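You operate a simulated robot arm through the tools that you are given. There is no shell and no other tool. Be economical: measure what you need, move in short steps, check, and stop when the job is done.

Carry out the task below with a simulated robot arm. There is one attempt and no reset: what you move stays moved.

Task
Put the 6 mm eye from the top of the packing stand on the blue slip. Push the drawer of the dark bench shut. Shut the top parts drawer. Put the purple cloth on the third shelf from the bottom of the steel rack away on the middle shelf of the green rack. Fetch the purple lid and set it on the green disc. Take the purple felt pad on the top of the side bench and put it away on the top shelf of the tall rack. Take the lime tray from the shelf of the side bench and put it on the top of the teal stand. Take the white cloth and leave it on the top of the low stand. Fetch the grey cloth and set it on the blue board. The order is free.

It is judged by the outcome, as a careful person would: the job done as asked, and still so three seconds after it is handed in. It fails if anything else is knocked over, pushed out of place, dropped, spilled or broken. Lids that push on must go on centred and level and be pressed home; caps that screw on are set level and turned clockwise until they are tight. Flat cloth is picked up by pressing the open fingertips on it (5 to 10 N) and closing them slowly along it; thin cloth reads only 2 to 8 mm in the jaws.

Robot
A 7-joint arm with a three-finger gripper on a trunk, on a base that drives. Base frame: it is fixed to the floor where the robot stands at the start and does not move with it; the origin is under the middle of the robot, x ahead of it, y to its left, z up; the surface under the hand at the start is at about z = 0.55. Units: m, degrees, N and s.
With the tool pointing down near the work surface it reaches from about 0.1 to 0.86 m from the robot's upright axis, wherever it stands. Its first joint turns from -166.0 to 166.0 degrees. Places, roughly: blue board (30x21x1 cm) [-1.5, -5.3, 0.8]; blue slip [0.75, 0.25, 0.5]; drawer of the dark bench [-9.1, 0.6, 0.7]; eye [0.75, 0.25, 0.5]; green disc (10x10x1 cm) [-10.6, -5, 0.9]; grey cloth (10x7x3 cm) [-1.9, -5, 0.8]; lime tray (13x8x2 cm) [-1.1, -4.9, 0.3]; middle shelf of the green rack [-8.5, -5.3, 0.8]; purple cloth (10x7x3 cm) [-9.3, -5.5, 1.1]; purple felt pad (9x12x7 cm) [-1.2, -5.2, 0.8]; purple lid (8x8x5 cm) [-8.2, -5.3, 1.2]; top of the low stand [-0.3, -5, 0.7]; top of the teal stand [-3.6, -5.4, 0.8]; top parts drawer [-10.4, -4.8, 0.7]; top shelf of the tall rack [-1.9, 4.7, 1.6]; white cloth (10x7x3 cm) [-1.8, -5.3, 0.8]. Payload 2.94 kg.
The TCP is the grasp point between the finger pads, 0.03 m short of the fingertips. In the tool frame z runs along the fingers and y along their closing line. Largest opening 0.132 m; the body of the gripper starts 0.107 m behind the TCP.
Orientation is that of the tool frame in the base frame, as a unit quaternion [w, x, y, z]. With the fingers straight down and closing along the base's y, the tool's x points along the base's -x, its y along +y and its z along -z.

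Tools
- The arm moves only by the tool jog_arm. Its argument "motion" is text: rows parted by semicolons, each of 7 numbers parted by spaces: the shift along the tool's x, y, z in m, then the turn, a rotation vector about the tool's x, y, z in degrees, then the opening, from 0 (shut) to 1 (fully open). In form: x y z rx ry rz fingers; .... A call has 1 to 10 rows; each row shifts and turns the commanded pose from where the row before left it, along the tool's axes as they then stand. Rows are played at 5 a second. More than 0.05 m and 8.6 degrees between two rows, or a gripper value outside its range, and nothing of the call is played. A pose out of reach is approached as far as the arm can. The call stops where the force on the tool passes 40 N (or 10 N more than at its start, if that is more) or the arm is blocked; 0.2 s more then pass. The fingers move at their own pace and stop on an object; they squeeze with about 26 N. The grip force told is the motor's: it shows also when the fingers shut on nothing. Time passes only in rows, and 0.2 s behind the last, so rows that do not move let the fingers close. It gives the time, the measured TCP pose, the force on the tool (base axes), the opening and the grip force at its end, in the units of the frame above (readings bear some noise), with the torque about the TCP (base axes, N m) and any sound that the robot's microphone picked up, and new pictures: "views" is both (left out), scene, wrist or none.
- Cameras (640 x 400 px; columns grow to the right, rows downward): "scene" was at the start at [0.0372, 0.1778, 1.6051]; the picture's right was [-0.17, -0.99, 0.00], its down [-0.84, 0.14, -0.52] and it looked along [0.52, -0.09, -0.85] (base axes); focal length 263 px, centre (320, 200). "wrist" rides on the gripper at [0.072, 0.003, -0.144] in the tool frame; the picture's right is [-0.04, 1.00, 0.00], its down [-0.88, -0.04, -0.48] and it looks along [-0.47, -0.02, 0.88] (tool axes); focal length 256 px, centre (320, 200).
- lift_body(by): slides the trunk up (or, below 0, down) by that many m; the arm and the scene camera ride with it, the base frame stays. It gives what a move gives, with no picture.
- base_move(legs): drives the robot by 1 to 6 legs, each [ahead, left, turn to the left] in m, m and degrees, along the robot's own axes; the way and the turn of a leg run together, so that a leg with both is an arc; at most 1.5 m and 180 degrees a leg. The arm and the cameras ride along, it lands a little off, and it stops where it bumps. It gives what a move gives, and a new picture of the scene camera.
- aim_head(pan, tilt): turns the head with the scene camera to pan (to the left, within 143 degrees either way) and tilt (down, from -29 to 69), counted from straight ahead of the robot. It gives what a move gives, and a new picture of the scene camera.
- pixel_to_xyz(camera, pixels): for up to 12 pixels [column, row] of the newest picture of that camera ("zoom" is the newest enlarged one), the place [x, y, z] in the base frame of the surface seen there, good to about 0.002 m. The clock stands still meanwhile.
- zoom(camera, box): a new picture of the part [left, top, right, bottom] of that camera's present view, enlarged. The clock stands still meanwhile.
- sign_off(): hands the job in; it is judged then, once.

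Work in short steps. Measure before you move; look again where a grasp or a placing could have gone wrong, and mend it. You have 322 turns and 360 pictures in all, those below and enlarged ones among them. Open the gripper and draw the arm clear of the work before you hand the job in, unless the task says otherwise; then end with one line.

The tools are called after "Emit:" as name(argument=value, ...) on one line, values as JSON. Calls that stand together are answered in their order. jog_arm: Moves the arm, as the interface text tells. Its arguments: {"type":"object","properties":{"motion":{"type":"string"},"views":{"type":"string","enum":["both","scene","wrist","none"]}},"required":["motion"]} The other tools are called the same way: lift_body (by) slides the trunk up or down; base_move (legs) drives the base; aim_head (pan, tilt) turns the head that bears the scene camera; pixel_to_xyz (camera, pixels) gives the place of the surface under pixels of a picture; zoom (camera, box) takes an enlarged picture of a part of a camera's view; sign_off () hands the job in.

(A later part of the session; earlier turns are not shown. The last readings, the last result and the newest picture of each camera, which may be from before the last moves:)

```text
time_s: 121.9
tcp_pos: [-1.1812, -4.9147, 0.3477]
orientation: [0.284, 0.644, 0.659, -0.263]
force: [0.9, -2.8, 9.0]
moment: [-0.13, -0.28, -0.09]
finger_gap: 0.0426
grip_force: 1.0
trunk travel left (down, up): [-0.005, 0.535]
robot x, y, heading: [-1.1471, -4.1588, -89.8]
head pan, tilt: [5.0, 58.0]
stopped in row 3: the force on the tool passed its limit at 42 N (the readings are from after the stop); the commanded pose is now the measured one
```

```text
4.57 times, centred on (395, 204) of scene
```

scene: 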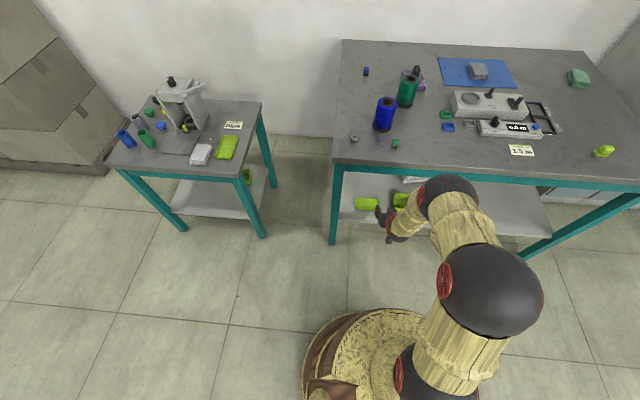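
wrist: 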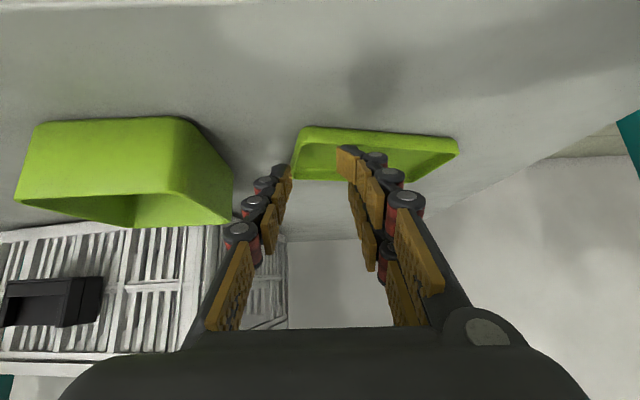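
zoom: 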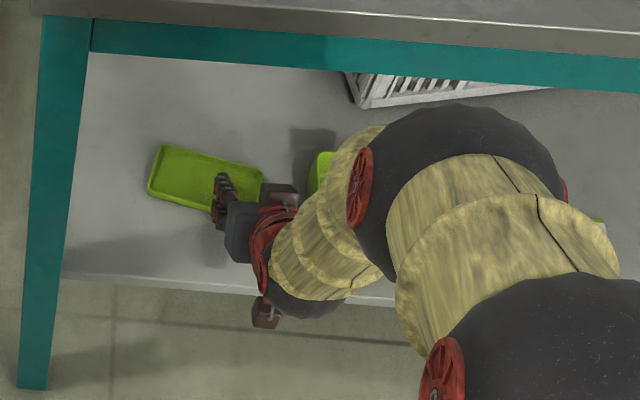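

The tip pressed on the tray floor and the tray slid back ~2 cm and turned ~12°. Withdraw 5 cm and re-measure.

Emit:
jog_arm(motion="0 0 -0.02 0 0 0 0.3; 0 0 -0.03 0 0 0 0.3; 0 -0.01 -0.01 4.2 0 4.3 0.3; 0 0 0 4.2 0 4.3 0.3; 0 0 0 0 0 0 0.3", views="wrist")

Emit:
zoom(camera="wrist", box=[260, 80, 500, 230])

```text
time_s: 123.1
tcp_pos: [-1.1945, -4.8692, 0.3852]
orientation: [0.252, 0.712, 0.59, -0.286]
force: [-0.3, -0.3, 0.1]
moment: [-0.03, -0.03, 0.01]
finger_gap: 0.0396
grip_force: 0.0
trunk travel left (down, up): [-0.005, 0.535]
robot x, y, heading: [-1.1456, -4.1599, -89.5]
head pan, tilt: [5.0, 58.0]
```

wrist: 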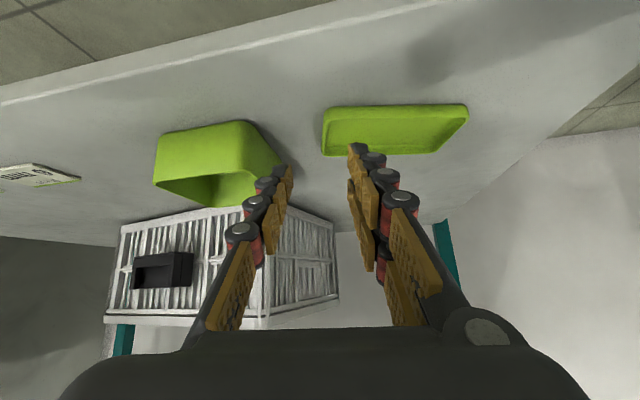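

```text
2.67 times, centred on (380, 155) of wrist
```

zoom: 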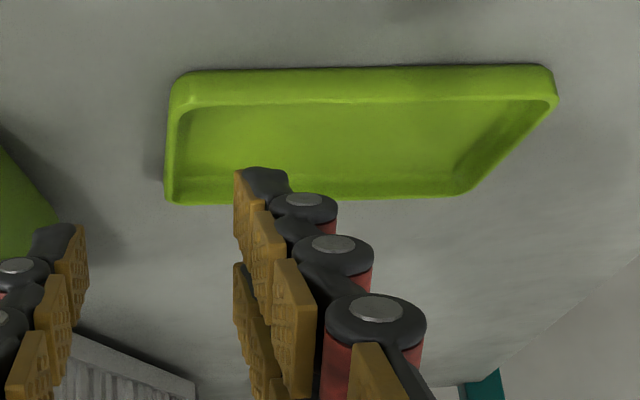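

Tray lies flat and the gripper is now aligned with it. Measure the end wall.

Emit:
pixel_to_xyz(camera="zoom", pixels=[[175, 110], [170, 145], [173, 145], [169, 180], [170, 196], [178, 150], [320, 97], [500, 97], [320, 195], [545, 100], [320, 130], [185, 170]])

```text
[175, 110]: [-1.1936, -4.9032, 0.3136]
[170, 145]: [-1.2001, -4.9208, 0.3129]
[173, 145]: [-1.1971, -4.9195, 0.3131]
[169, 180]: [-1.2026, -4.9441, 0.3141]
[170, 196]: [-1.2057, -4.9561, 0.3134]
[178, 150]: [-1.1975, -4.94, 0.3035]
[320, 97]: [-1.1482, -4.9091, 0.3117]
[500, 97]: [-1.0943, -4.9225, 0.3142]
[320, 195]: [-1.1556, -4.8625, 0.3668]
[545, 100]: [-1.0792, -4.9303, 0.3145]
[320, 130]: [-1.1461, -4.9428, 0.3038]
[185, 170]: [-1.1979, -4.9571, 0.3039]
```

End wall runs through (−1.200,−4.930), floor z≈0.304. Approach in small steps watching the force.

Emit:
jog_arm(motion="-0.001 0.002 0.03 0 0 0 0.3; 0 0.002 0.025 0 0 0 0.3; 0 0 0.006 0 0 0 0.3; 0 0 0 0 0 0 0.3", views="wrist")

Emit:
zoom(camera="wrist", box=[240, 80, 480, 230])

```text
time_s: 124.1
tcp_pos: [-1.1984, -4.9122, 0.3434]
orientation: [0.253, 0.712, 0.589, -0.287]
force: [0.4, -0.1, -0.2]
moment: [-0.01, 0.0, 0.01]
finger_gap: 0.0397
grip_force: 0.0
trunk travel left (down, up): [-0.005, 0.535]
robot x, y, heading: [-1.1444, -4.158, -89.8]
head pan, tilt: [5.0, 58.0]
```

wrist: 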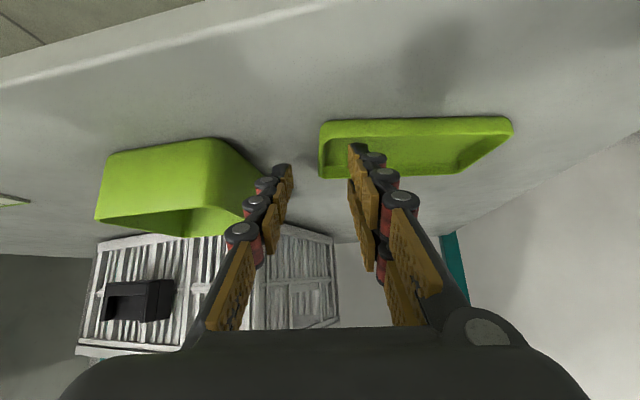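

```text
2.67 times, centred on (360, 155) of wrist
```

zoom: 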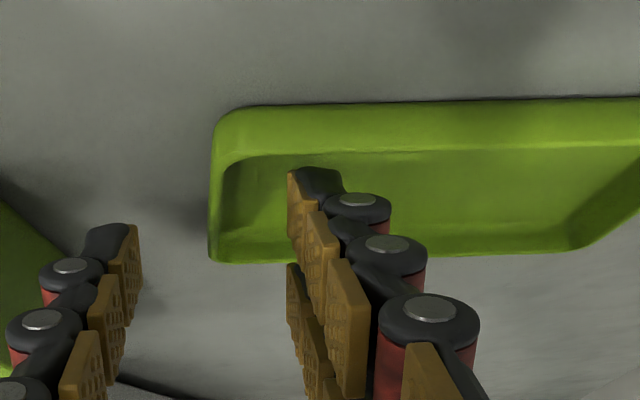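

No contact yet. Advance 9 mm in small steps.

Emit:
jog_arm(motion="0 0 0.003 0 0 0 0.3; 0 0 0.003 0 0 0 0.3; 0 0 0.003 0 0 0 0.3; 0 0 0 0 0 0 0.3", views="none")

```text
time_s: 125.1
tcp_pos: [-1.1996, -4.92, 0.339]
orientation: [0.254, 0.711, 0.589, -0.288]
force: [0.7, 2.5, 16.7]
moment: [-0.06, -0.4, 0.17]
finger_gap: 0.0406
grip_force: 0.5
trunk travel left (down, up): [-0.005, 0.535]
robot x, y, heading: [-1.1428, -4.1609, -89.5]
head pan, tilt: [5.0, 58.0]
```

Touching the tray floor. Back off 3 mm and close on the wall.

Emit:
jog_arm(motion="0 0 -0.003 0 0 0 0.3; 0 0 0 0 0 0 0; 0 0 0 0 0 0 0; 0 0 0 0 0 0 0; 0 0 0 0 0 0 0", views="wrist")

Emit:
zoom(camera="wrist", box=[240, 80, 480, 230])

```text
time_s: 126.3
tcp_pos: [-1.1973, -4.9161, 0.3372]
orientation: [0.251, 0.712, 0.59, -0.286]
force: [0.4, 0.3, 2.7]
moment: [-0.16, -0.08, -0.16]
finger_gap: 0.0061
grip_force: 26.1
trunk travel left (down, up): [-0.005, 0.535]
robot x, y, heading: [-1.1406, -4.1592, -89.5]
head pan, tilt: [5.0, 58.0]
```

wrist: 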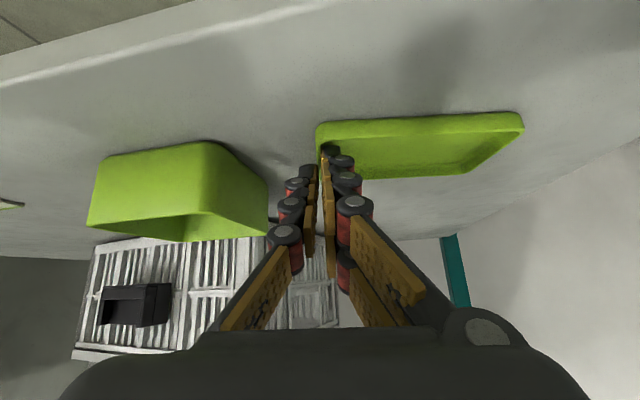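

```text
2.67 times, centred on (360, 155) of wrist
```

zoom: 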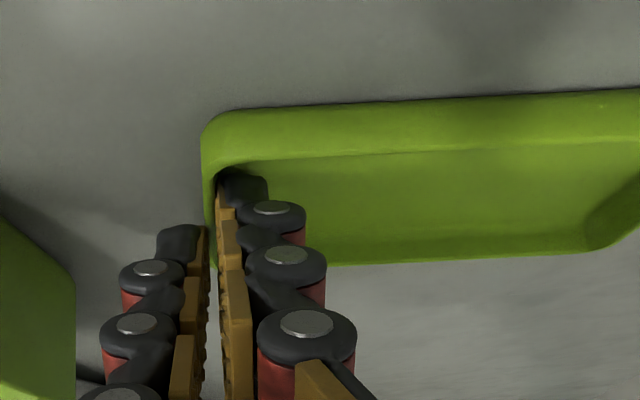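

The wall is pinched (6 mm). Lift 3 cm straight up and check.

Emit:
jog_arm(motion="-0.0035 0 -0.0035 0 0 0 0; -0.007 0 -0.007 0 0 0 0; -0.0105 0 -0.0105 0 0 0 0; 0 0 0 0 0 0 0", views="both")

```text
time_s: 127.3
tcp_pos: [-1.1986, -4.9188, 0.3687]
orientation: [0.253, 0.712, 0.589, -0.287]
force: [0.2, -0.1, 0.0]
moment: [0.0, 0.02, -0.01]
finger_gap: 0.0002
grip_force: 25.7
trunk travel left (down, up): [-0.005, 0.535]
robot x, y, heading: [-1.1435, -4.1609, -89.5]
head pan, tilt: [5.0, 58.0]
```

scene: 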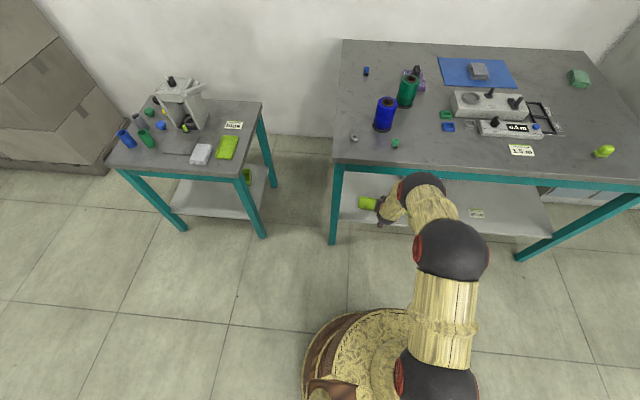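
wrist: 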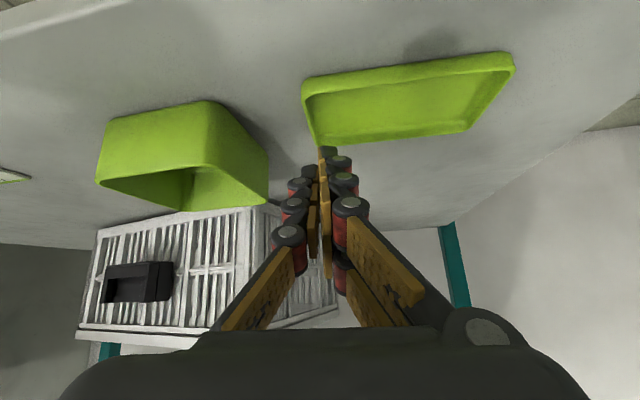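

It slipped out: the pinch was too shallow. The tray is ~12.5 cm long, so a grasp over its whole length (13.2 cm opening) may work. Withdraw and measure both ends.

Emit:
jog_arm(motion="0 0.02 -0.04 0 0 0 0.5; 0 0.03 -0.03 0 0 0 1; 0 0.02 0 0 0 0 1; 0 0 0 0 0 0 1; 0 0 0 0 0 0 1", views="wrist")

Emit:
zoom(camera="wrist", box=[220, 60, 460, 210])

```text
time_s: 128.5
tcp_pos: [-1.1233, -4.881, 0.4203]
orientation: [0.253, 0.712, 0.589, -0.287]
force: [-0.3, 0.5, 0.8]
moment: [0.0, -0.02, 0.0]
finger_gap: 0.0817
grip_force: 0.0
trunk travel left (down, up): [-0.005, 0.535]
robot x, y, heading: [-1.1425, -4.1613, -89.2]
head pan, tilt: [5.0, 58.0]
```

wrist: 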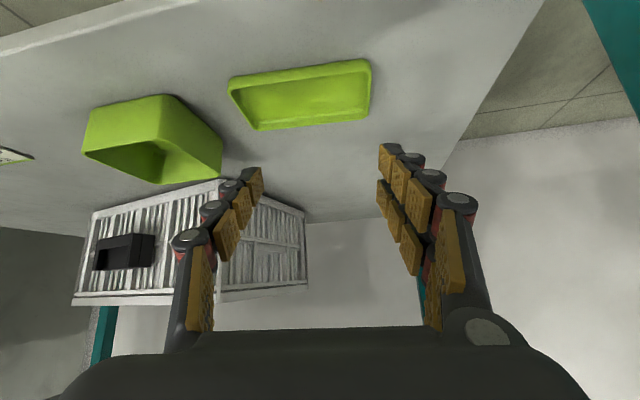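

```text
2.67 times, centred on (340, 135) of wrist
```

zoom: 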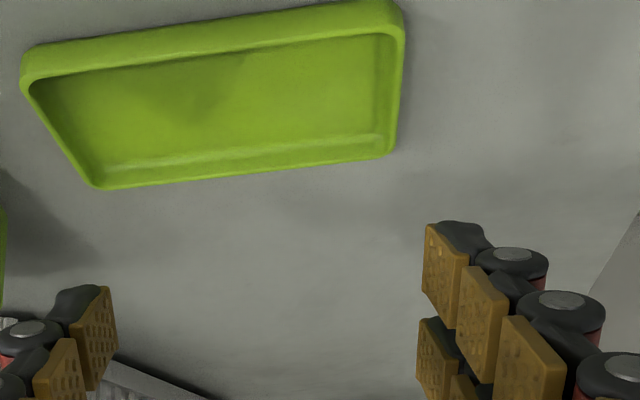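

Emit:
pixel_to_xyz(camera="zoom", pixels=[[24, 80], [60, 132], [90, 184], [403, 40], [398, 95], [392, 150], [250, 48], [130, 65], [330, 38], [250, 172], [250, 120], [400, 95]])

```text
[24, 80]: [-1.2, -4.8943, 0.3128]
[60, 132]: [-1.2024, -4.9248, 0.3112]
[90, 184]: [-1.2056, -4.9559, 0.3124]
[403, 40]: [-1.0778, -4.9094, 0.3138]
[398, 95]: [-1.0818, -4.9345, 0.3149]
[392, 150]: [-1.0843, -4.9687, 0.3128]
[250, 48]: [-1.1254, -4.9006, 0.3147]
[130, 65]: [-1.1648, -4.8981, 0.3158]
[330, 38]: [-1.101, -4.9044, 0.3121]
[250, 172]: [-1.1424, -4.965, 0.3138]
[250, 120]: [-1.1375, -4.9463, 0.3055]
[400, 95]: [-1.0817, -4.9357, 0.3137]
```

Tray length is 0.122 m, centre (−1.142, −4.932), turned −5.7°. Re-align yaw by +4.5° and approach over it with full opening.

Emit:
jog_arm(motion="0 -0.007 0 -1.6 0 -1.6 1; 0 -0.0074 0 -1.6 0 -1.6 1; 0.016 0 0.02 0 0 0 1; 0.0163 0 0.03 0 0 0 1; 0 0 0 0 0 0 1; 0 0 0 0 0 0 1", views="wrist")

Emit:
zoom(camera="wrist", box=[160, 60, 480, 260])

```text
time_s: 129.9
tcp_pos: [-1.134, -4.8928, 0.3628]
orientation: [0.265, 0.687, 0.617, -0.277]
force: [0.1, 0.0, -0.5]
moment: [0.0, 0.01, -0.01]
finger_gap: 0.1319
grip_force: 0.1
trunk travel left (down, up): [-0.005, 0.535]
robot x, y, heading: [-1.1422, -4.1559, -89.4]
head pan, tilt: [5.0, 58.0]
```

wrist: 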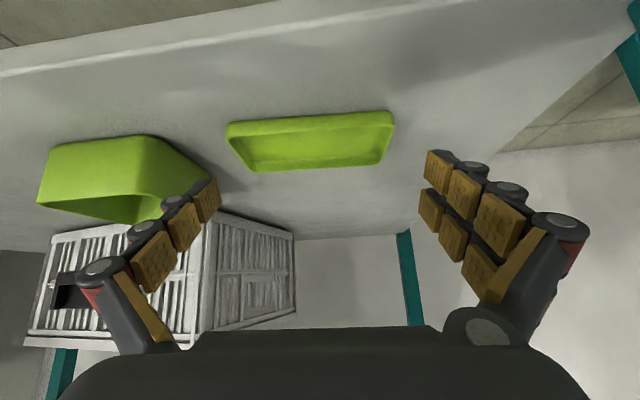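

```text
2.00 times, centred on (320, 160) of wrist
```

zoom: 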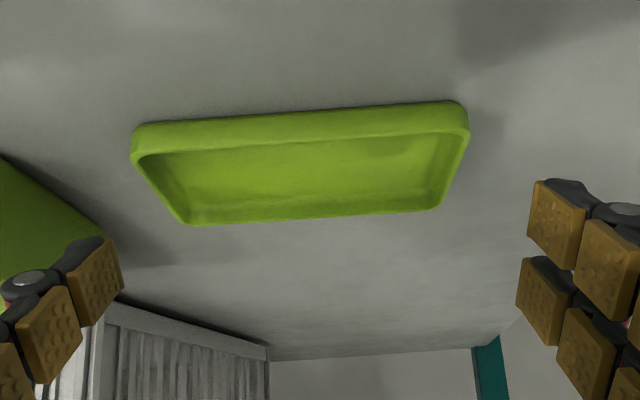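

Orientation fits. Measure the ends again for exact centring.

Emit:
pixel_to_xyz(camera="zoom", pixels=[[134, 157], [157, 188], [181, 219], [467, 132], [456, 165], [441, 204], [300, 140], [300, 218]])

```text
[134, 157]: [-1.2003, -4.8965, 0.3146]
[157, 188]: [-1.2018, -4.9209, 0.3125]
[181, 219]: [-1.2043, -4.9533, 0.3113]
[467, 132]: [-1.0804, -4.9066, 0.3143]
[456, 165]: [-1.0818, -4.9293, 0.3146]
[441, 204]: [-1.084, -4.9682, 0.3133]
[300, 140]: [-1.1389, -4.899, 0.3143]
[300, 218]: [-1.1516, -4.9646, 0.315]
```

Shift 5 mm along −y(tool) and approach in steps.

Emit:
jog_arm(motion="0 -0.0054 0 0 0 0 1; 0 0 0.01 0 0 0 1; 0 0 0.008 0 0 0 1; 0 0 0 0 0 0 1", views="wrist")

Emit:
zoom(camera="wrist", box=[160, 60, 480, 260])

```text
time_s: 130.9
tcp_pos: [-1.142, -4.9044, 0.3479]
orientation: [0.264, 0.689, 0.616, -0.277]
force: [0.4, -0.1, 0.0]
moment: [0.02, 0.0, 0.02]
finger_gap: 0.1321
grip_force: 0.1
trunk travel left (down, up): [-0.005, 0.535]
robot x, y, heading: [-1.1437, -4.159, -89.5]
head pan, tilt: [5.0, 58.0]
```

wrist: 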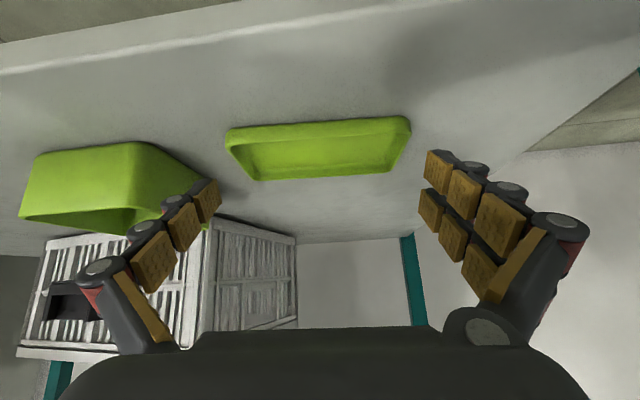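

```text
2.00 times, centred on (320, 160) of wrist
```

zoom: 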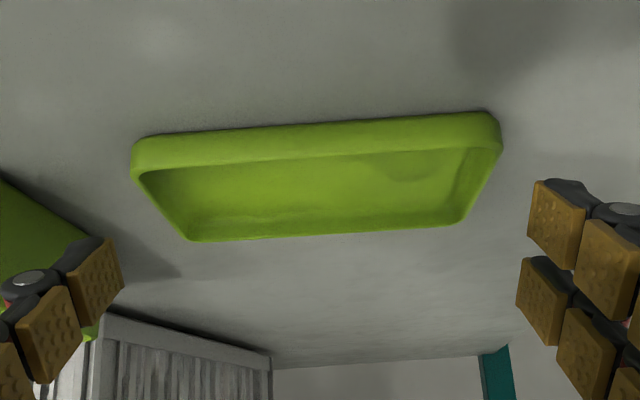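

Centred within ~1–2 mm. Continue 14 mm.

Emit:
jog_arm(motion="0 0.001 0.005 0 0 0 1; 0 0 0.005 0 0 0 1; 0 0 0.004 0 0 0 1; 0 0 0 0 0 0 1", views="wrist")

```text
time_s: 131.9
tcp_pos: [-1.1423, -4.914, 0.3384]
orientation: [0.264, 0.688, 0.617, -0.278]
force: [0.0, 0.1, 0.2]
moment: [-0.02, 0.01, 0.03]
finger_gap: 0.132
grip_force: 0.0
trunk travel left (down, up): [-0.005, 0.535]
robot x, y, heading: [-1.1445, -4.1611, -89.8]
head pan, tilt: [5.0, 58.0]
```

wrist: 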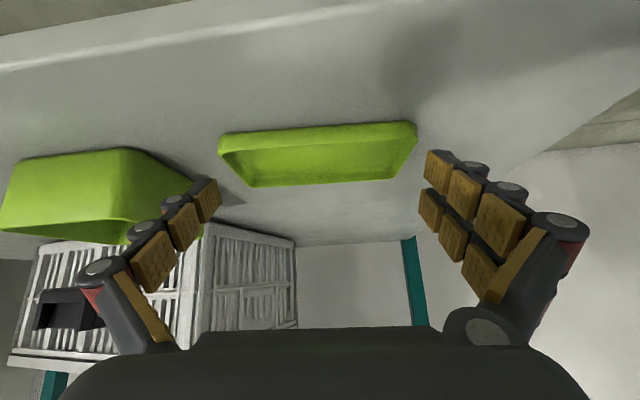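

No contact; 5 mm more, then close.

Emit:
jog_arm(motion="0 0 0.003 0 0 0 1; 0 0 0.003 0 0 0 1; 0 0 0 0 0 0 1; 0 0 0 0 0 0 0; 0 0 0 0 0 0 0; 0 0 0 0 0 0 0; 0 0 0 0 0 0 0", views="wrist")

```text
time_s: 133.5
tcp_pos: [-1.1429, -4.9195, 0.3351]
orientation: [0.265, 0.687, 0.617, -0.277]
force: [4.9, 6.2, 12.3]
moment: [-0.4, -0.81, 0.26]
finger_gap: 0.0631
grip_force: 3.4
trunk travel left (down, up): [-0.005, 0.535]
robot x, y, heading: [-1.1415, -4.162, -89.3]
head pan, tilt: [5.0, 58.0]
```

wrist: 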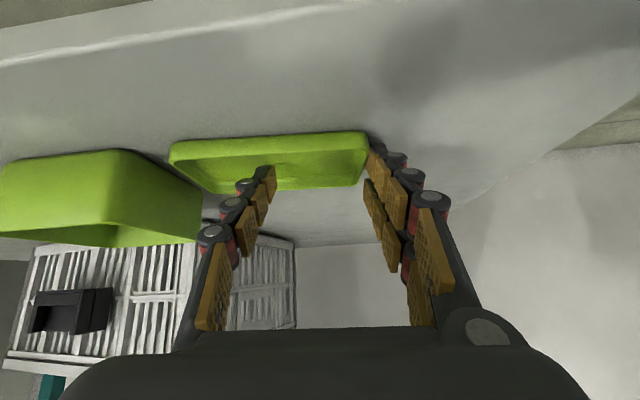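

The left finger rode over the rim, so I stop. New idea: lift clear, close the fingers, hook the inside of the tray's front wall and draw the tray to the shelf's front edge, where a near-vertical pinch is possible.

Emit:
jog_arm(motion="0 0 0 0 0 0 0.65; -0.014 0 -0.014 0 0 0 0.65; -0.021 0 -0.021 0 0 0 0.4; -0.021 0 -0.021 0 0 0 0; 0 0 0 0 0 0 0; 0 0 0 0 0 0 0; 0 0 0 0 0 0 0; 0 0 0 0 0 0 0", views="wrist")

Emit:
zoom(camera="wrist", box=[120, 20, 440, 220])

```text
time_s: 135.3
tcp_pos: [-1.147, -4.9188, 0.4137]
orientation: [0.264, 0.688, 0.617, -0.277]
force: [0.2, 0.5, -0.5]
moment: [-0.02, 0.02, -0.01]
finger_gap: 0.0
grip_force: 10.3
trunk travel left (down, up): [-0.005, 0.535]
robot x, y, heading: [-1.1431, -4.1569, -89.5]
head pan, tilt: [5.0, 58.0]
```

wrist: 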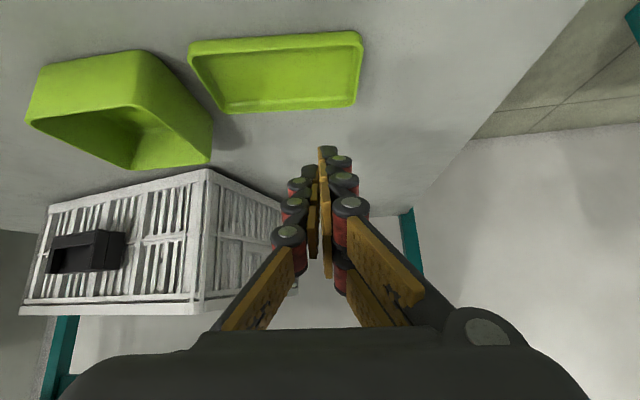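

```text
2.00 times, centred on (280, 120) of wrist
```

zoom: 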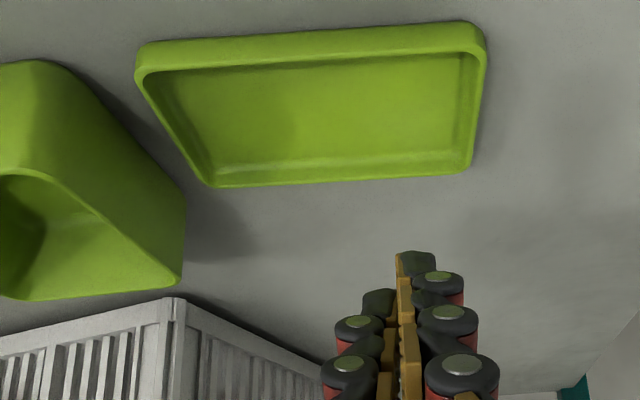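

Measure the tray's new place and the shelf's front edge.

Emit:
pixel_to_xyz(camera="zoom", pixels=[[140, 75], [205, 183], [480, 50], [470, 165], [310, 62], [310, 178], [310, 120], [178, 240], [60, 65]])

Emit:
pixel_to_xyz(camera="scene", pixels=[[345, 218], [360, 220], [375, 222], [350, 214]])

Emit:
zoom(camera="scene", box=[320, 150, 460, 240])

```text
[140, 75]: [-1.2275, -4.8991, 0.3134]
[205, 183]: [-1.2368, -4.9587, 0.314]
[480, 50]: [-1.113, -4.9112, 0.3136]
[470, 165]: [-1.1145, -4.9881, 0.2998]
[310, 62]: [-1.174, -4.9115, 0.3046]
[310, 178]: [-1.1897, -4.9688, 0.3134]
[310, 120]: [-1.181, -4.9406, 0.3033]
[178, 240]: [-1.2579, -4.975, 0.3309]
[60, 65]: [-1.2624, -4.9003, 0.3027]
```

```text
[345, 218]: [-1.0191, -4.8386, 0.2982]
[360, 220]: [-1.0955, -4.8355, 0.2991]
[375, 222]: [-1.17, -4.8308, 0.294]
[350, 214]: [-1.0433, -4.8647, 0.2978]
```

```text
4.44 times, centred on (390, 195) of scene
```

zoom: 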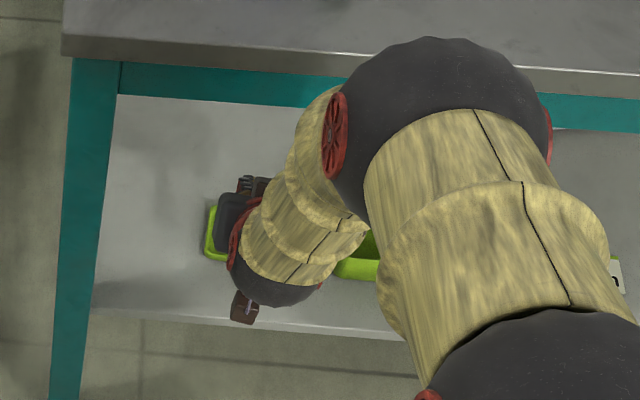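

Shelf edge is y≈−4.832, tray front wall y≈−4.905, mid x≈−1.172. Lower the closed fingers inside the tray.

Emit:
jog_arm(motion="0 -0.0246 0 0 0 0 0; 0.014 0 0.019 0 0 0 0; 0.014 0 0.019 0 0 0 0; 0.011 0 0.015 0 0 0 0; 0.002 0 0.003 0 0 0 0; 0 0 0 0 0 0 0", views="wrist")

```text
time_s: 136.7
tcp_pos: [-1.1685, -4.9256, 0.3441]
orientation: [0.264, 0.688, 0.616, -0.277]
force: [0.8, -0.3, 1.2]
moment: [0.0, -0.03, -0.02]
finger_gap: 0.0001
grip_force: 25.9
trunk travel left (down, up): [-0.005, 0.535]
robot x, y, heading: [-1.1438, -4.1594, -89.2]
head pan, tilt: [5.0, 58.0]
```

wrist: 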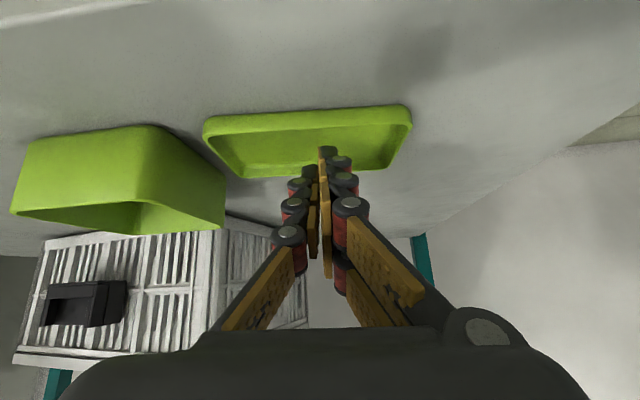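

Inside. Drag toward the front 6 cm.

Emit:
jog_arm(motion="0.001 0 0.001 0 0 0 0; 0.014 -0.002 -0.014 0 0 0 0; 0.014 -0.002 -0.014 0 0 0 0; 0.014 -0.002 -0.014 0 0 0 0; 0 0 0 0 0 0 0", views="wrist")

```text
time_s: 137.9
tcp_pos: [-1.1682, -4.866, 0.3414]
orientation: [0.264, 0.688, 0.616, -0.278]
force: [0.3, -0.4, 2.6]
moment: [-0.03, 0.0, -0.01]
finger_gap: 0.0004
grip_force: 26.1
trunk travel left (down, up): [-0.005, 0.535]
robot x, y, heading: [-1.1418, -4.1598, -89.5]
head pan, tilt: [5.0, 58.0]
```

wrist: 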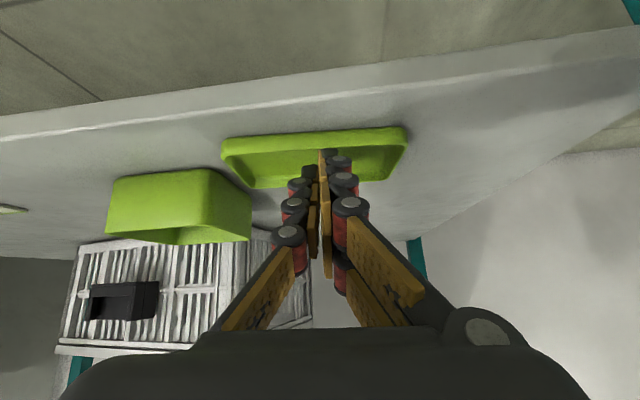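

The tray follows. Another 4 cm.

Emit:
jog_arm(motion="0.014 -0.002 -0.014 0 0 0 0; 0.014 -0.002 -0.014 0 0 0 0; 0 0 0 0 0 0 0", views="wrist")

Emit:
pixel_to_xyz(camera="wrist", pixels=[[225, 152], [318, 145], [404, 143], [395, 176], [255, 187], [318, 120], [318, 100]])

```text
time_s: 138.7
tcp_pos: [-1.1697, -4.8251, 0.3428]
orientation: [0.264, 0.688, 0.616, -0.278]
force: [-0.6, -0.5, 0.5]
moment: [0.02, 0.01, -0.01]
finger_gap: 0.0
grip_force: 25.6
trunk travel left (down, up): [-0.005, 0.535]
robot x, y, heading: [-1.1455, -4.1611, -89.7]
head pan, tilt: [5.0, 58.0]
```

wrist: 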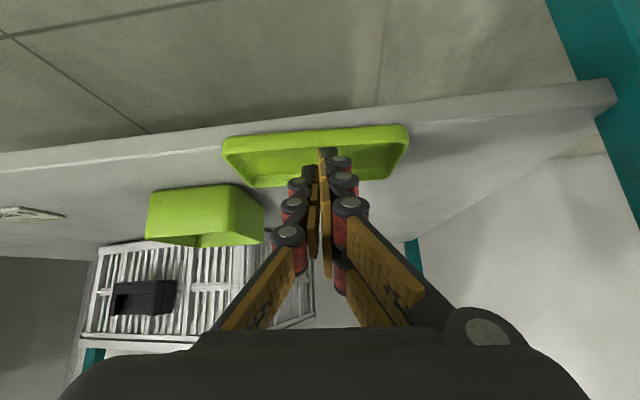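

```text
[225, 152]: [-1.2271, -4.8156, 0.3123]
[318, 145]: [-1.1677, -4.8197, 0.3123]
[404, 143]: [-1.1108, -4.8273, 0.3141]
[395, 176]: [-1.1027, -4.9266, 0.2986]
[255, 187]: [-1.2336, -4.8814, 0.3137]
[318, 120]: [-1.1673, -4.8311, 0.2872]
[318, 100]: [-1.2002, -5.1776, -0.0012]
```

Tray's front wall now overhangs the shelf edge by ~1.5 cm. Check the hand's length from a scene zoom to see how upright it can go under the bench rail.

Emit:
zoom(camera="scene", box=[320, 150, 480, 250])

Emit:
pixel_to_xyz(camera="zoom", pixels=[[200, 100], [300, 115], [250, 290], [290, 330], [300, 250], [330, 200], [430, 150], [390, 250], [450, 230]])

```text
4.00 times, centred on (400, 200) of scene
```

zoom: 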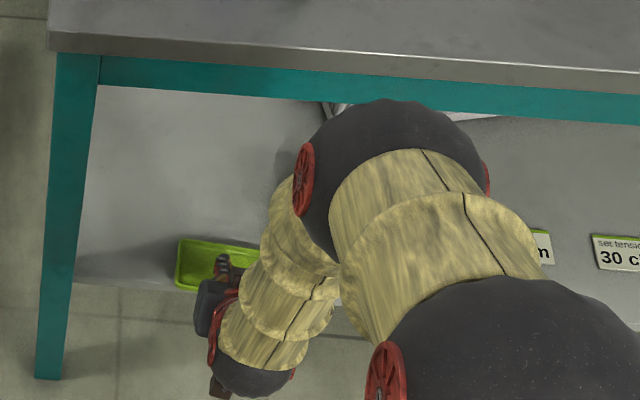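

```text
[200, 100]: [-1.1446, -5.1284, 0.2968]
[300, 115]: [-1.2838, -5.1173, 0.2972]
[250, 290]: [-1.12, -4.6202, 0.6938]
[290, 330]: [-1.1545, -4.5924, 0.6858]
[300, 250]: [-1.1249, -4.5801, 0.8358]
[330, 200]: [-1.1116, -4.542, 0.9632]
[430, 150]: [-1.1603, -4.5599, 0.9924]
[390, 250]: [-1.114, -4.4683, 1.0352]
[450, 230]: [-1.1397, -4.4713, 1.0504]
```

I'll use a better grip: the front wall now overhangs, so pinch it with fingers closing along y and a slight tilt that matches its flare. Drag 1 cm more, lift out and back off.

Emit:
jog_arm(motion="0.007 -0.001 -0.007 0 0 0 0; -0.014 0 -0.014 0 0 0 0; -0.021 0 -0.021 0 0 0 0; 0.02 -0.003 -0.03 0 0 0 0; 0.02 -0.003 -0.03 0 0 0 0; 0.02 -0.003 -0.03 0 0 0 0.3; 0 0 0 0 8 0 0.3; 0 0 0 0 8 0 0.3; 0 0 0 0 0 0 0.3", views="wrist")

```text
time_s: 140.7
tcp_pos: [-1.1695, -4.7083, 0.4121]
orientation: [0.176, 0.72, 0.648, -0.178]
force: [0.3, 0.5, 0.6]
moment: [-0.01, 0.0, 0.0]
finger_gap: 0.0396
grip_force: 0.0
trunk travel left (down, up): [-0.005, 0.535]
robot x, y, heading: [-1.1505, -4.1632, -89.5]
head pan, tilt: [5.0, 58.0]
```

wrist: 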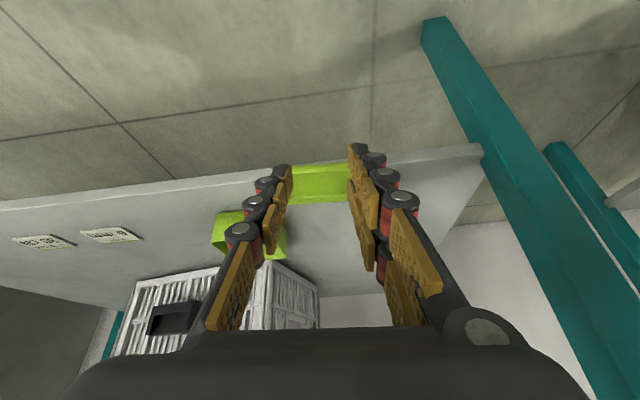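

Reduce tilt to ~12° and roll 90°.

Emit:
jog_arm(motion="0 0 0 0 8.5 0 0.3; 0 0 0 0 8.5 0 0.3; 0 0 0 0 0 8.5 0.3; 0 0 0 0 0 8.5 0.3; 0 0 0 0 0 8.5 0.3; 0 0 0 0 0 8.5 0.3; 0 0 0 0 0 8.5 0.3; 0 0 0 0 0 8.5 0.3; 0 0 0 0 0 8.5 0.3; 0 0 0 0 0 8.5 0.3", views="both")

```text
time_s: 142.9
tcp_pos: [-1.1697, -4.7104, 0.4137]
orientation: [0.104, 0.985, 0.139, -0.014]
force: [0.7, -0.3, -0.8]
moment: [-0.01, 0.0, 0.0]
finger_gap: 0.0398
grip_force: 0.0
trunk travel left (down, up): [-0.005, 0.535]
robot x, y, heading: [-1.1452, -4.1597, -89.2]
head pan, tilt: [5.0, 58.0]
```

scene: 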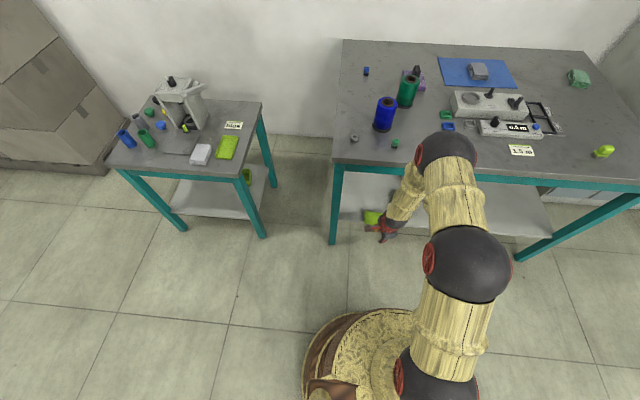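
wrist: 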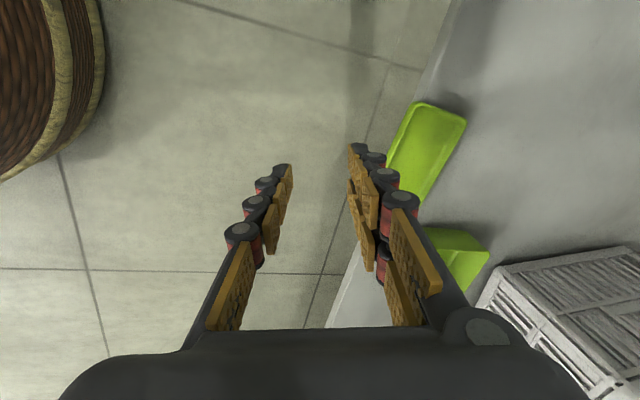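

Roll a further 22° to face the front wall squarely; then measure the tray.

Emit:
jog_arm(motion="0 0 0 0 0 7.4 0.3; 0 0 0 0 0 7.4 0.3; 0 0 0 0 0 7.4 0.3; 0 0 0 0 0 0 0.3", views="wrist")

Emit:
zoom(camera="wrist", box=[340, 70, 540, 195])

```text
time_s: 143.9
tcp_pos: [-1.1681, -4.7086, 0.4137]
orientation: [0.105, 0.993, -0.054, 0.006]
force: [-0.2, -0.2, -0.1]
moment: [0.0, 0.01, 0.0]
finger_gap: 0.0396
grip_force: 0.1
trunk travel left (down, up): [-0.005, 0.535]
robot x, y, heading: [-1.1445, -4.1589, -89.6]
head pan, tilt: [5.0, 58.0]
```

wrist: 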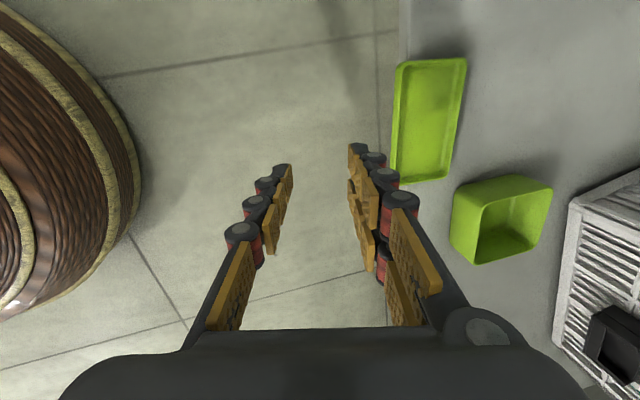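

```text
3.20 times, centred on (440, 132) of wrist
```

zoom: 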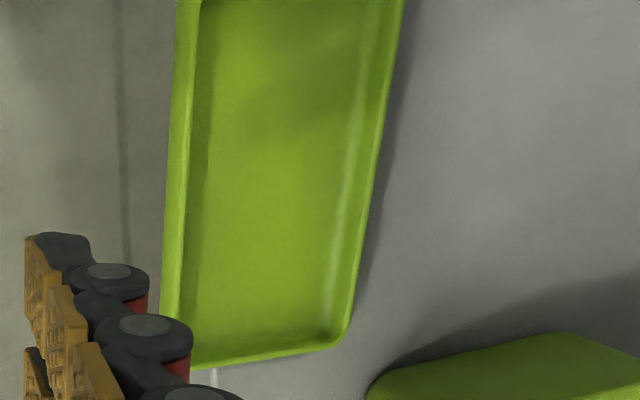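

Excellent view. Measure the tray's front wall rim and floor.

Emit:
pixel_to_xyz(camera="wrist", pixels=[[399, 66], [397, 90], [396, 115], [395, 140], [402, 115], [430, 120], [464, 62], [446, 176], [400, 182], [389, 110]])

Emit:
pixel_to_xyz(camera="zoom", pixels=[[170, 150], [178, 150], [186, 150], [195, 150], [205, 150], [172, 250]])

```text
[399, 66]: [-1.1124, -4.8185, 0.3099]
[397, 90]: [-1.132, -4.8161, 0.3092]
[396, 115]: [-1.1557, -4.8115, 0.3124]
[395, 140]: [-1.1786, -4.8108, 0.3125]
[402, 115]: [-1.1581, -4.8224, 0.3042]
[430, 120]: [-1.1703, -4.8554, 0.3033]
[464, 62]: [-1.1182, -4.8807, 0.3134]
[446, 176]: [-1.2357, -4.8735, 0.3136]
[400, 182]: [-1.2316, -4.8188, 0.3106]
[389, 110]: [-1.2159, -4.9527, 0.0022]
```

```text
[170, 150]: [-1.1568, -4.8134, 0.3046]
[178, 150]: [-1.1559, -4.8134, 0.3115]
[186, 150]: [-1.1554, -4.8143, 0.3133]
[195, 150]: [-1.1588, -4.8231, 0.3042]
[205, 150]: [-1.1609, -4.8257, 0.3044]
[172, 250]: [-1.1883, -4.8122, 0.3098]
```

Front wall at y≈−4.8135 near x −1.172. Before moving in, check where the forearm/elbow are relative to the rail.

Emit:
pixel_to_xyz(camera="scene", pixels=[[448, 135], [425, 150], [400, 205], [408, 185], [395, 225], [475, 250], [340, 168], [400, 178]])

```text
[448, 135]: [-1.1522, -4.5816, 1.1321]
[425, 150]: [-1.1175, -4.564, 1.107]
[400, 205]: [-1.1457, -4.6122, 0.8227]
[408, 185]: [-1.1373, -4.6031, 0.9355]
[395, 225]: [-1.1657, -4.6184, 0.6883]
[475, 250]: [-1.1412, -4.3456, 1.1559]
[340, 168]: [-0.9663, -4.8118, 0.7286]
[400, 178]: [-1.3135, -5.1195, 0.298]
```

Forearm will keep ~3 cm from the bench edge. Move in above the wall.

Emit:
jog_arm(motion="0.0019 0.0301 0.0181 0 0 0 0.3; 0.0019 0.0301 0.0181 0 0 0 0.3; 0.002 0.0302 0.018 0 0 0 0.3; 0 0 0 0 0 0 0.3", views="both")

```text
time_s: 144.9
tcp_pos: [-1.1708, -4.8081, 0.3767]
orientation: [0.103, 0.993, -0.053, 0.005]
force: [-1.0, -0.3, -0.7]
moment: [0.05, 0.0, -0.01]
finger_gap: 0.0395
grip_force: 0.0
trunk travel left (down, up): [-0.005, 0.535]
robot x, y, heading: [-1.1481, -4.1552, -89.3]
head pan, tilt: [5.0, 58.0]
```

scene: 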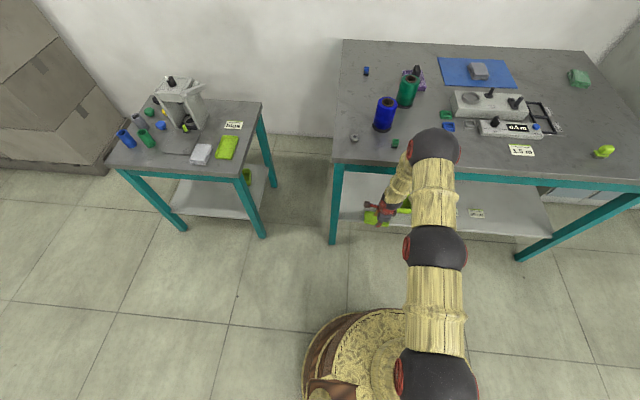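
wrist: 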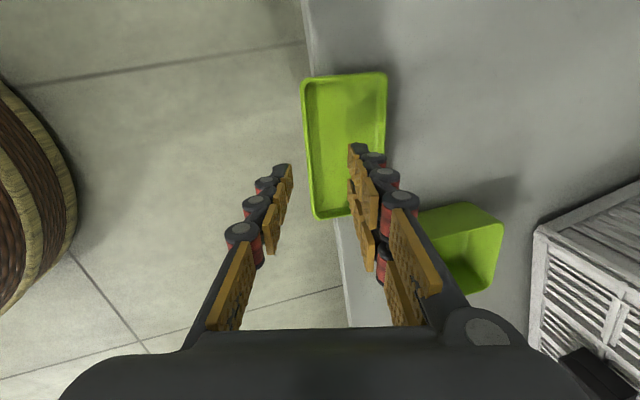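

The fingers straddle the front wall. Lower 3 cm straight down.

Emit:
jog_arm(motion="0 -0.0031 0.0147 0 0 0 0.3; 0 -0.0031 0.0147 0 0 0 0.3; 0 -0.0008 0.004 0 0 0 0.3; 0 -0.0006 0.003 0 0 0 0.3; 0 0 0 0 0 0 0.3", views="wrist")

Emit:
zoom(camera="wrist", box=[240, 60, 440, 185])

```text
time_s: 146.1
tcp_pos: [-1.172, -4.8104, 0.3426]
orientation: [0.104, 0.993, -0.053, 0.007]
force: [-1.0, 0.6, 0.0]
moment: [0.02, 0.01, 0.0]
finger_gap: 0.0396
grip_force: 0.1
trunk travel left (down, up): [-0.005, 0.535]
robot x, y, heading: [-1.145, -4.1629, -89.6]
head pan, tilt: [5.0, 58.0]
```

wrist: 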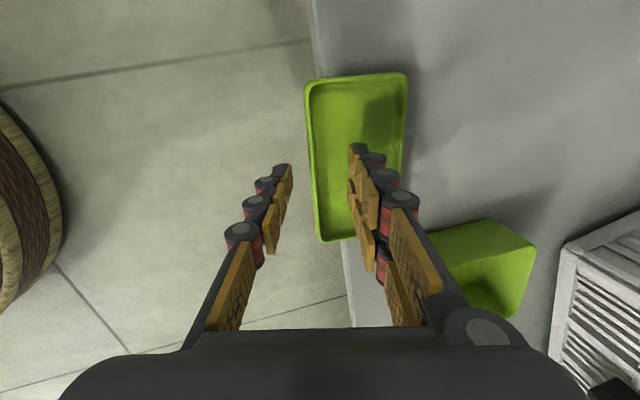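

```text
3.20 times, centred on (340, 122) of wrist
```

zoom: 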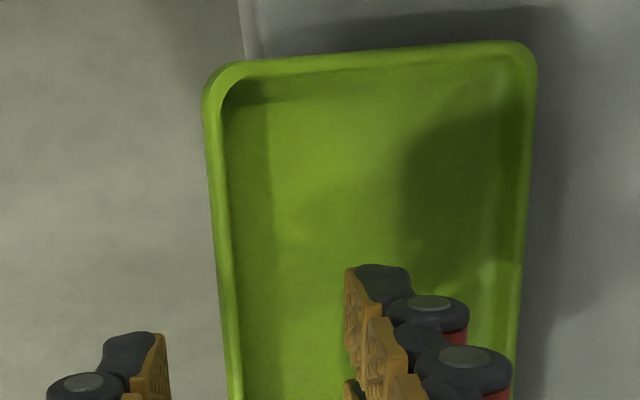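

Lower 6 mm more, check for contact.

Emit:
jog_arm(motion="0 -0.0005 0.0025 0 0 0 0.3; 0 -0.0005 0.0025 0 0 0 0.3; 0 -0.0003 0.0015 0 0 0 0.3; 0 0 0 0 0 0 0.3", views="none")

```text
time_s: 147.1
tcp_pos: [-1.1714, -4.8106, 0.3344]
orientation: [0.105, 0.993, -0.053, 0.005]
force: [-0.2, -0.4, -0.2]
moment: [0.0, 0.03, 0.02]
finger_gap: 0.0396
grip_force: 0.1
trunk travel left (down, up): [-0.005, 0.535]
robot x, y, heading: [-1.1434, -4.16, -89.5]
head pan, tilt: [5.0, 58.0]
```

Free of contact. Close on the wall.

Emit:
jog_arm(motion="0 0 0 0 0 0 0.15; 0 0 0 0 0 0 0; 0 0 0 0 0 0 0; 0 0 0 0 0 0 0; 0 0 0 0 0 0 0", views="wrist")

```text
time_s: 148.3
tcp_pos: [-1.1715, -4.8104, 0.3359]
orientation: [0.105, 0.993, -0.053, 0.006]
force: [1.0, 1.1, 0.2]
moment: [0.07, -0.01, 0.0]
finger_gap: 0.0063
grip_force: 27.2
trunk travel left (down, up): [-0.005, 0.535]
robot x, y, heading: [-1.1463, -4.1612, -89.4]
head pan, tilt: [5.0, 58.0]
```

wrist: 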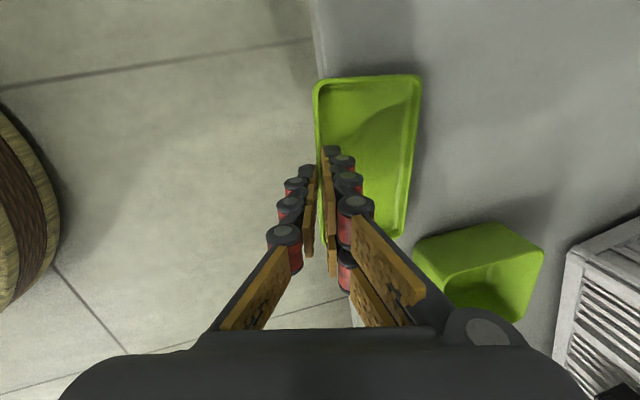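

Gap 6.3 mm on the wall. Lift 1 cm slowly and check the hold.

Emit:
jog_arm(motion="0 0.0005 -0.003 0 0 0 0; 0 0.0006 -0.003 0 0 0 0; 0 0.001 -0.005 0 0 0 0; 0 0 0 0 0 0 0", views="wrist")

```text
time_s: 149.3
tcp_pos: [-1.171, -4.8089, 0.3465]
orientation: [0.105, 0.993, -0.054, 0.006]
force: [-0.3, 1.0, -1.6]
moment: [0.09, -0.01, -0.03]
finger_gap: 0.0056
grip_force: 26.0
trunk travel left (down, up): [-0.005, 0.535]
robot x, y, heading: [-1.1414, -4.1639, -89.5]
head pan, tilt: [5.0, 58.0]
```

wrist: 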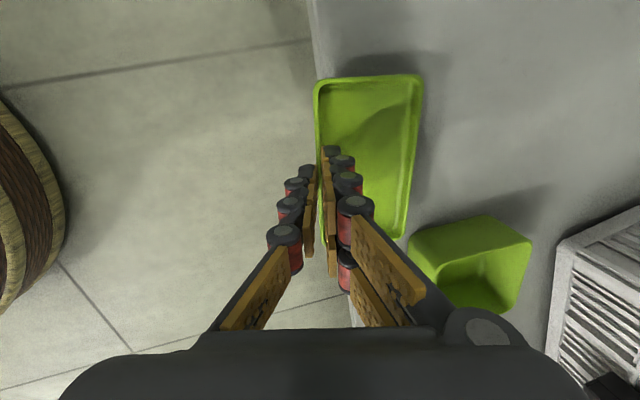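

It holds and rises. Lift 2 cm more and pull out to the front slowly.

Emit:
jog_arm(motion="0 0.002 -0.01 0 0 0 0; 0 0.002 -0.01 0 0 0 0; -0.002 -0.0194 -0.004 0 0 0 0; -0.003 -0.029 -0.006 0 0 0 0; -0.003 -0.029 -0.006 0 0 0 0; -0.003 -0.029 -0.006 0 0 0 0; -0.003 -0.029 -0.006 0 0 0 0; 0 0 0 0 0 0 0", views="both")

```text
time_s: 151.1
tcp_pos: [-1.1707, -4.6706, 0.3654]
orientation: [0.105, 0.993, -0.053, 0.005]
force: [-0.1, 0.7, -1.0]
moment: [0.03, -0.03, -0.01]
finger_gap: 0.0059
grip_force: 25.2
trunk travel left (down, up): [-0.005, 0.535]
robot x, y, heading: [-1.1476, -4.1615, -89.6]
head pan, tilt: [5.0, 58.0]
```

scene: 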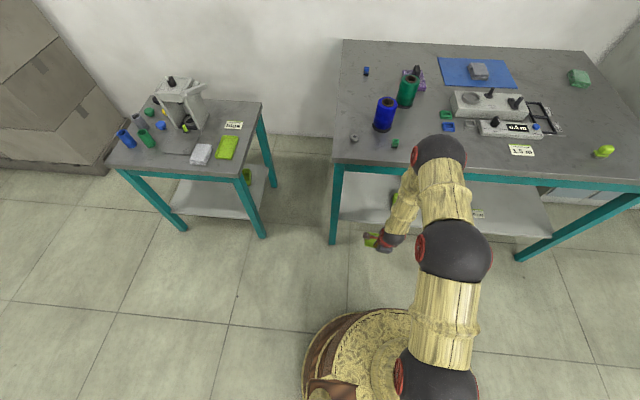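
wrist: 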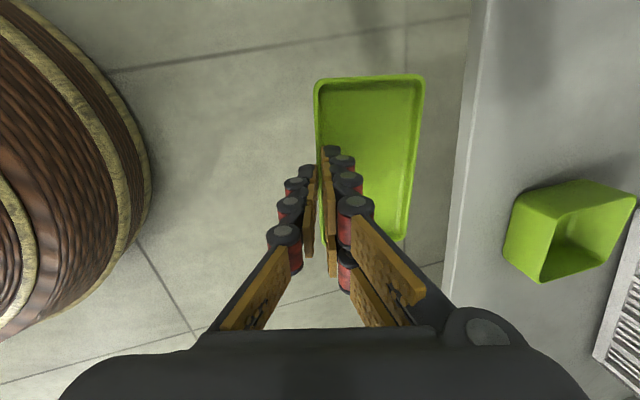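

Tray is out. Back off 0.3, raise the trunk 0.5.

Emit:
base_move(legs=[[-0.3, 0, 0]])

Emit:
lift_body(by=0.5)

Emit:
aim_head(pan=-70, tilt=40)

```text
time_s: 153.1
tcp_pos: [-1.1748, -4.3731, 0.3651]
orientation: [0.105, 0.993, -0.055, 0.005]
force: [-1.0, -0.3, -0.9]
moment: [0.07, -0.05, 0.0]
finger_gap: 0.0059
grip_force: 26.2
trunk travel left (down, up): [-0.005, 0.535]
robot x, y, heading: [-1.1473, -3.8613, -89.5]
head pan, tilt: [5.0, 58.0]
```

scene: 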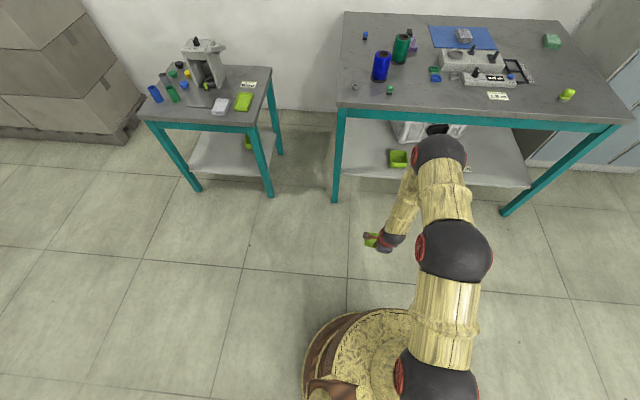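

```text
refused: 0.5 is not a number from -0.4 to 0.4
```

```text
time_s: 154.6
tcp_pos: [-1.1749, -4.3745, 0.3647]
orientation: [0.105, 0.993, -0.055, 0.006]
force: [0.4, -0.1, -1.1]
moment: [0.08, 0.0, 0.0]
finger_gap: 0.0059
grip_force: 25.8
trunk travel left (down, up): [-0.005, 0.535]
robot x, y, heading: [-1.146, -3.8652, -89.9]
head pan, tilt: [-70.0, 40.0]
```

scene: 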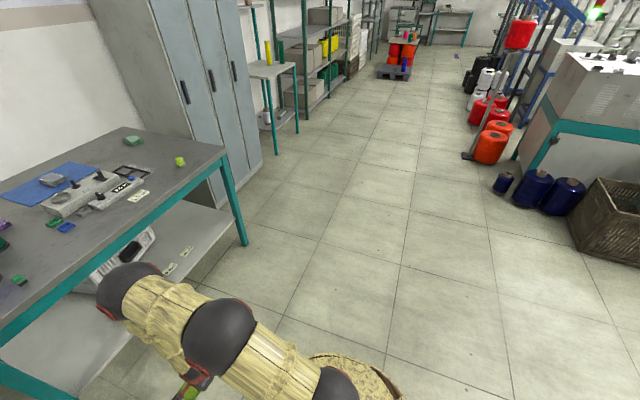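

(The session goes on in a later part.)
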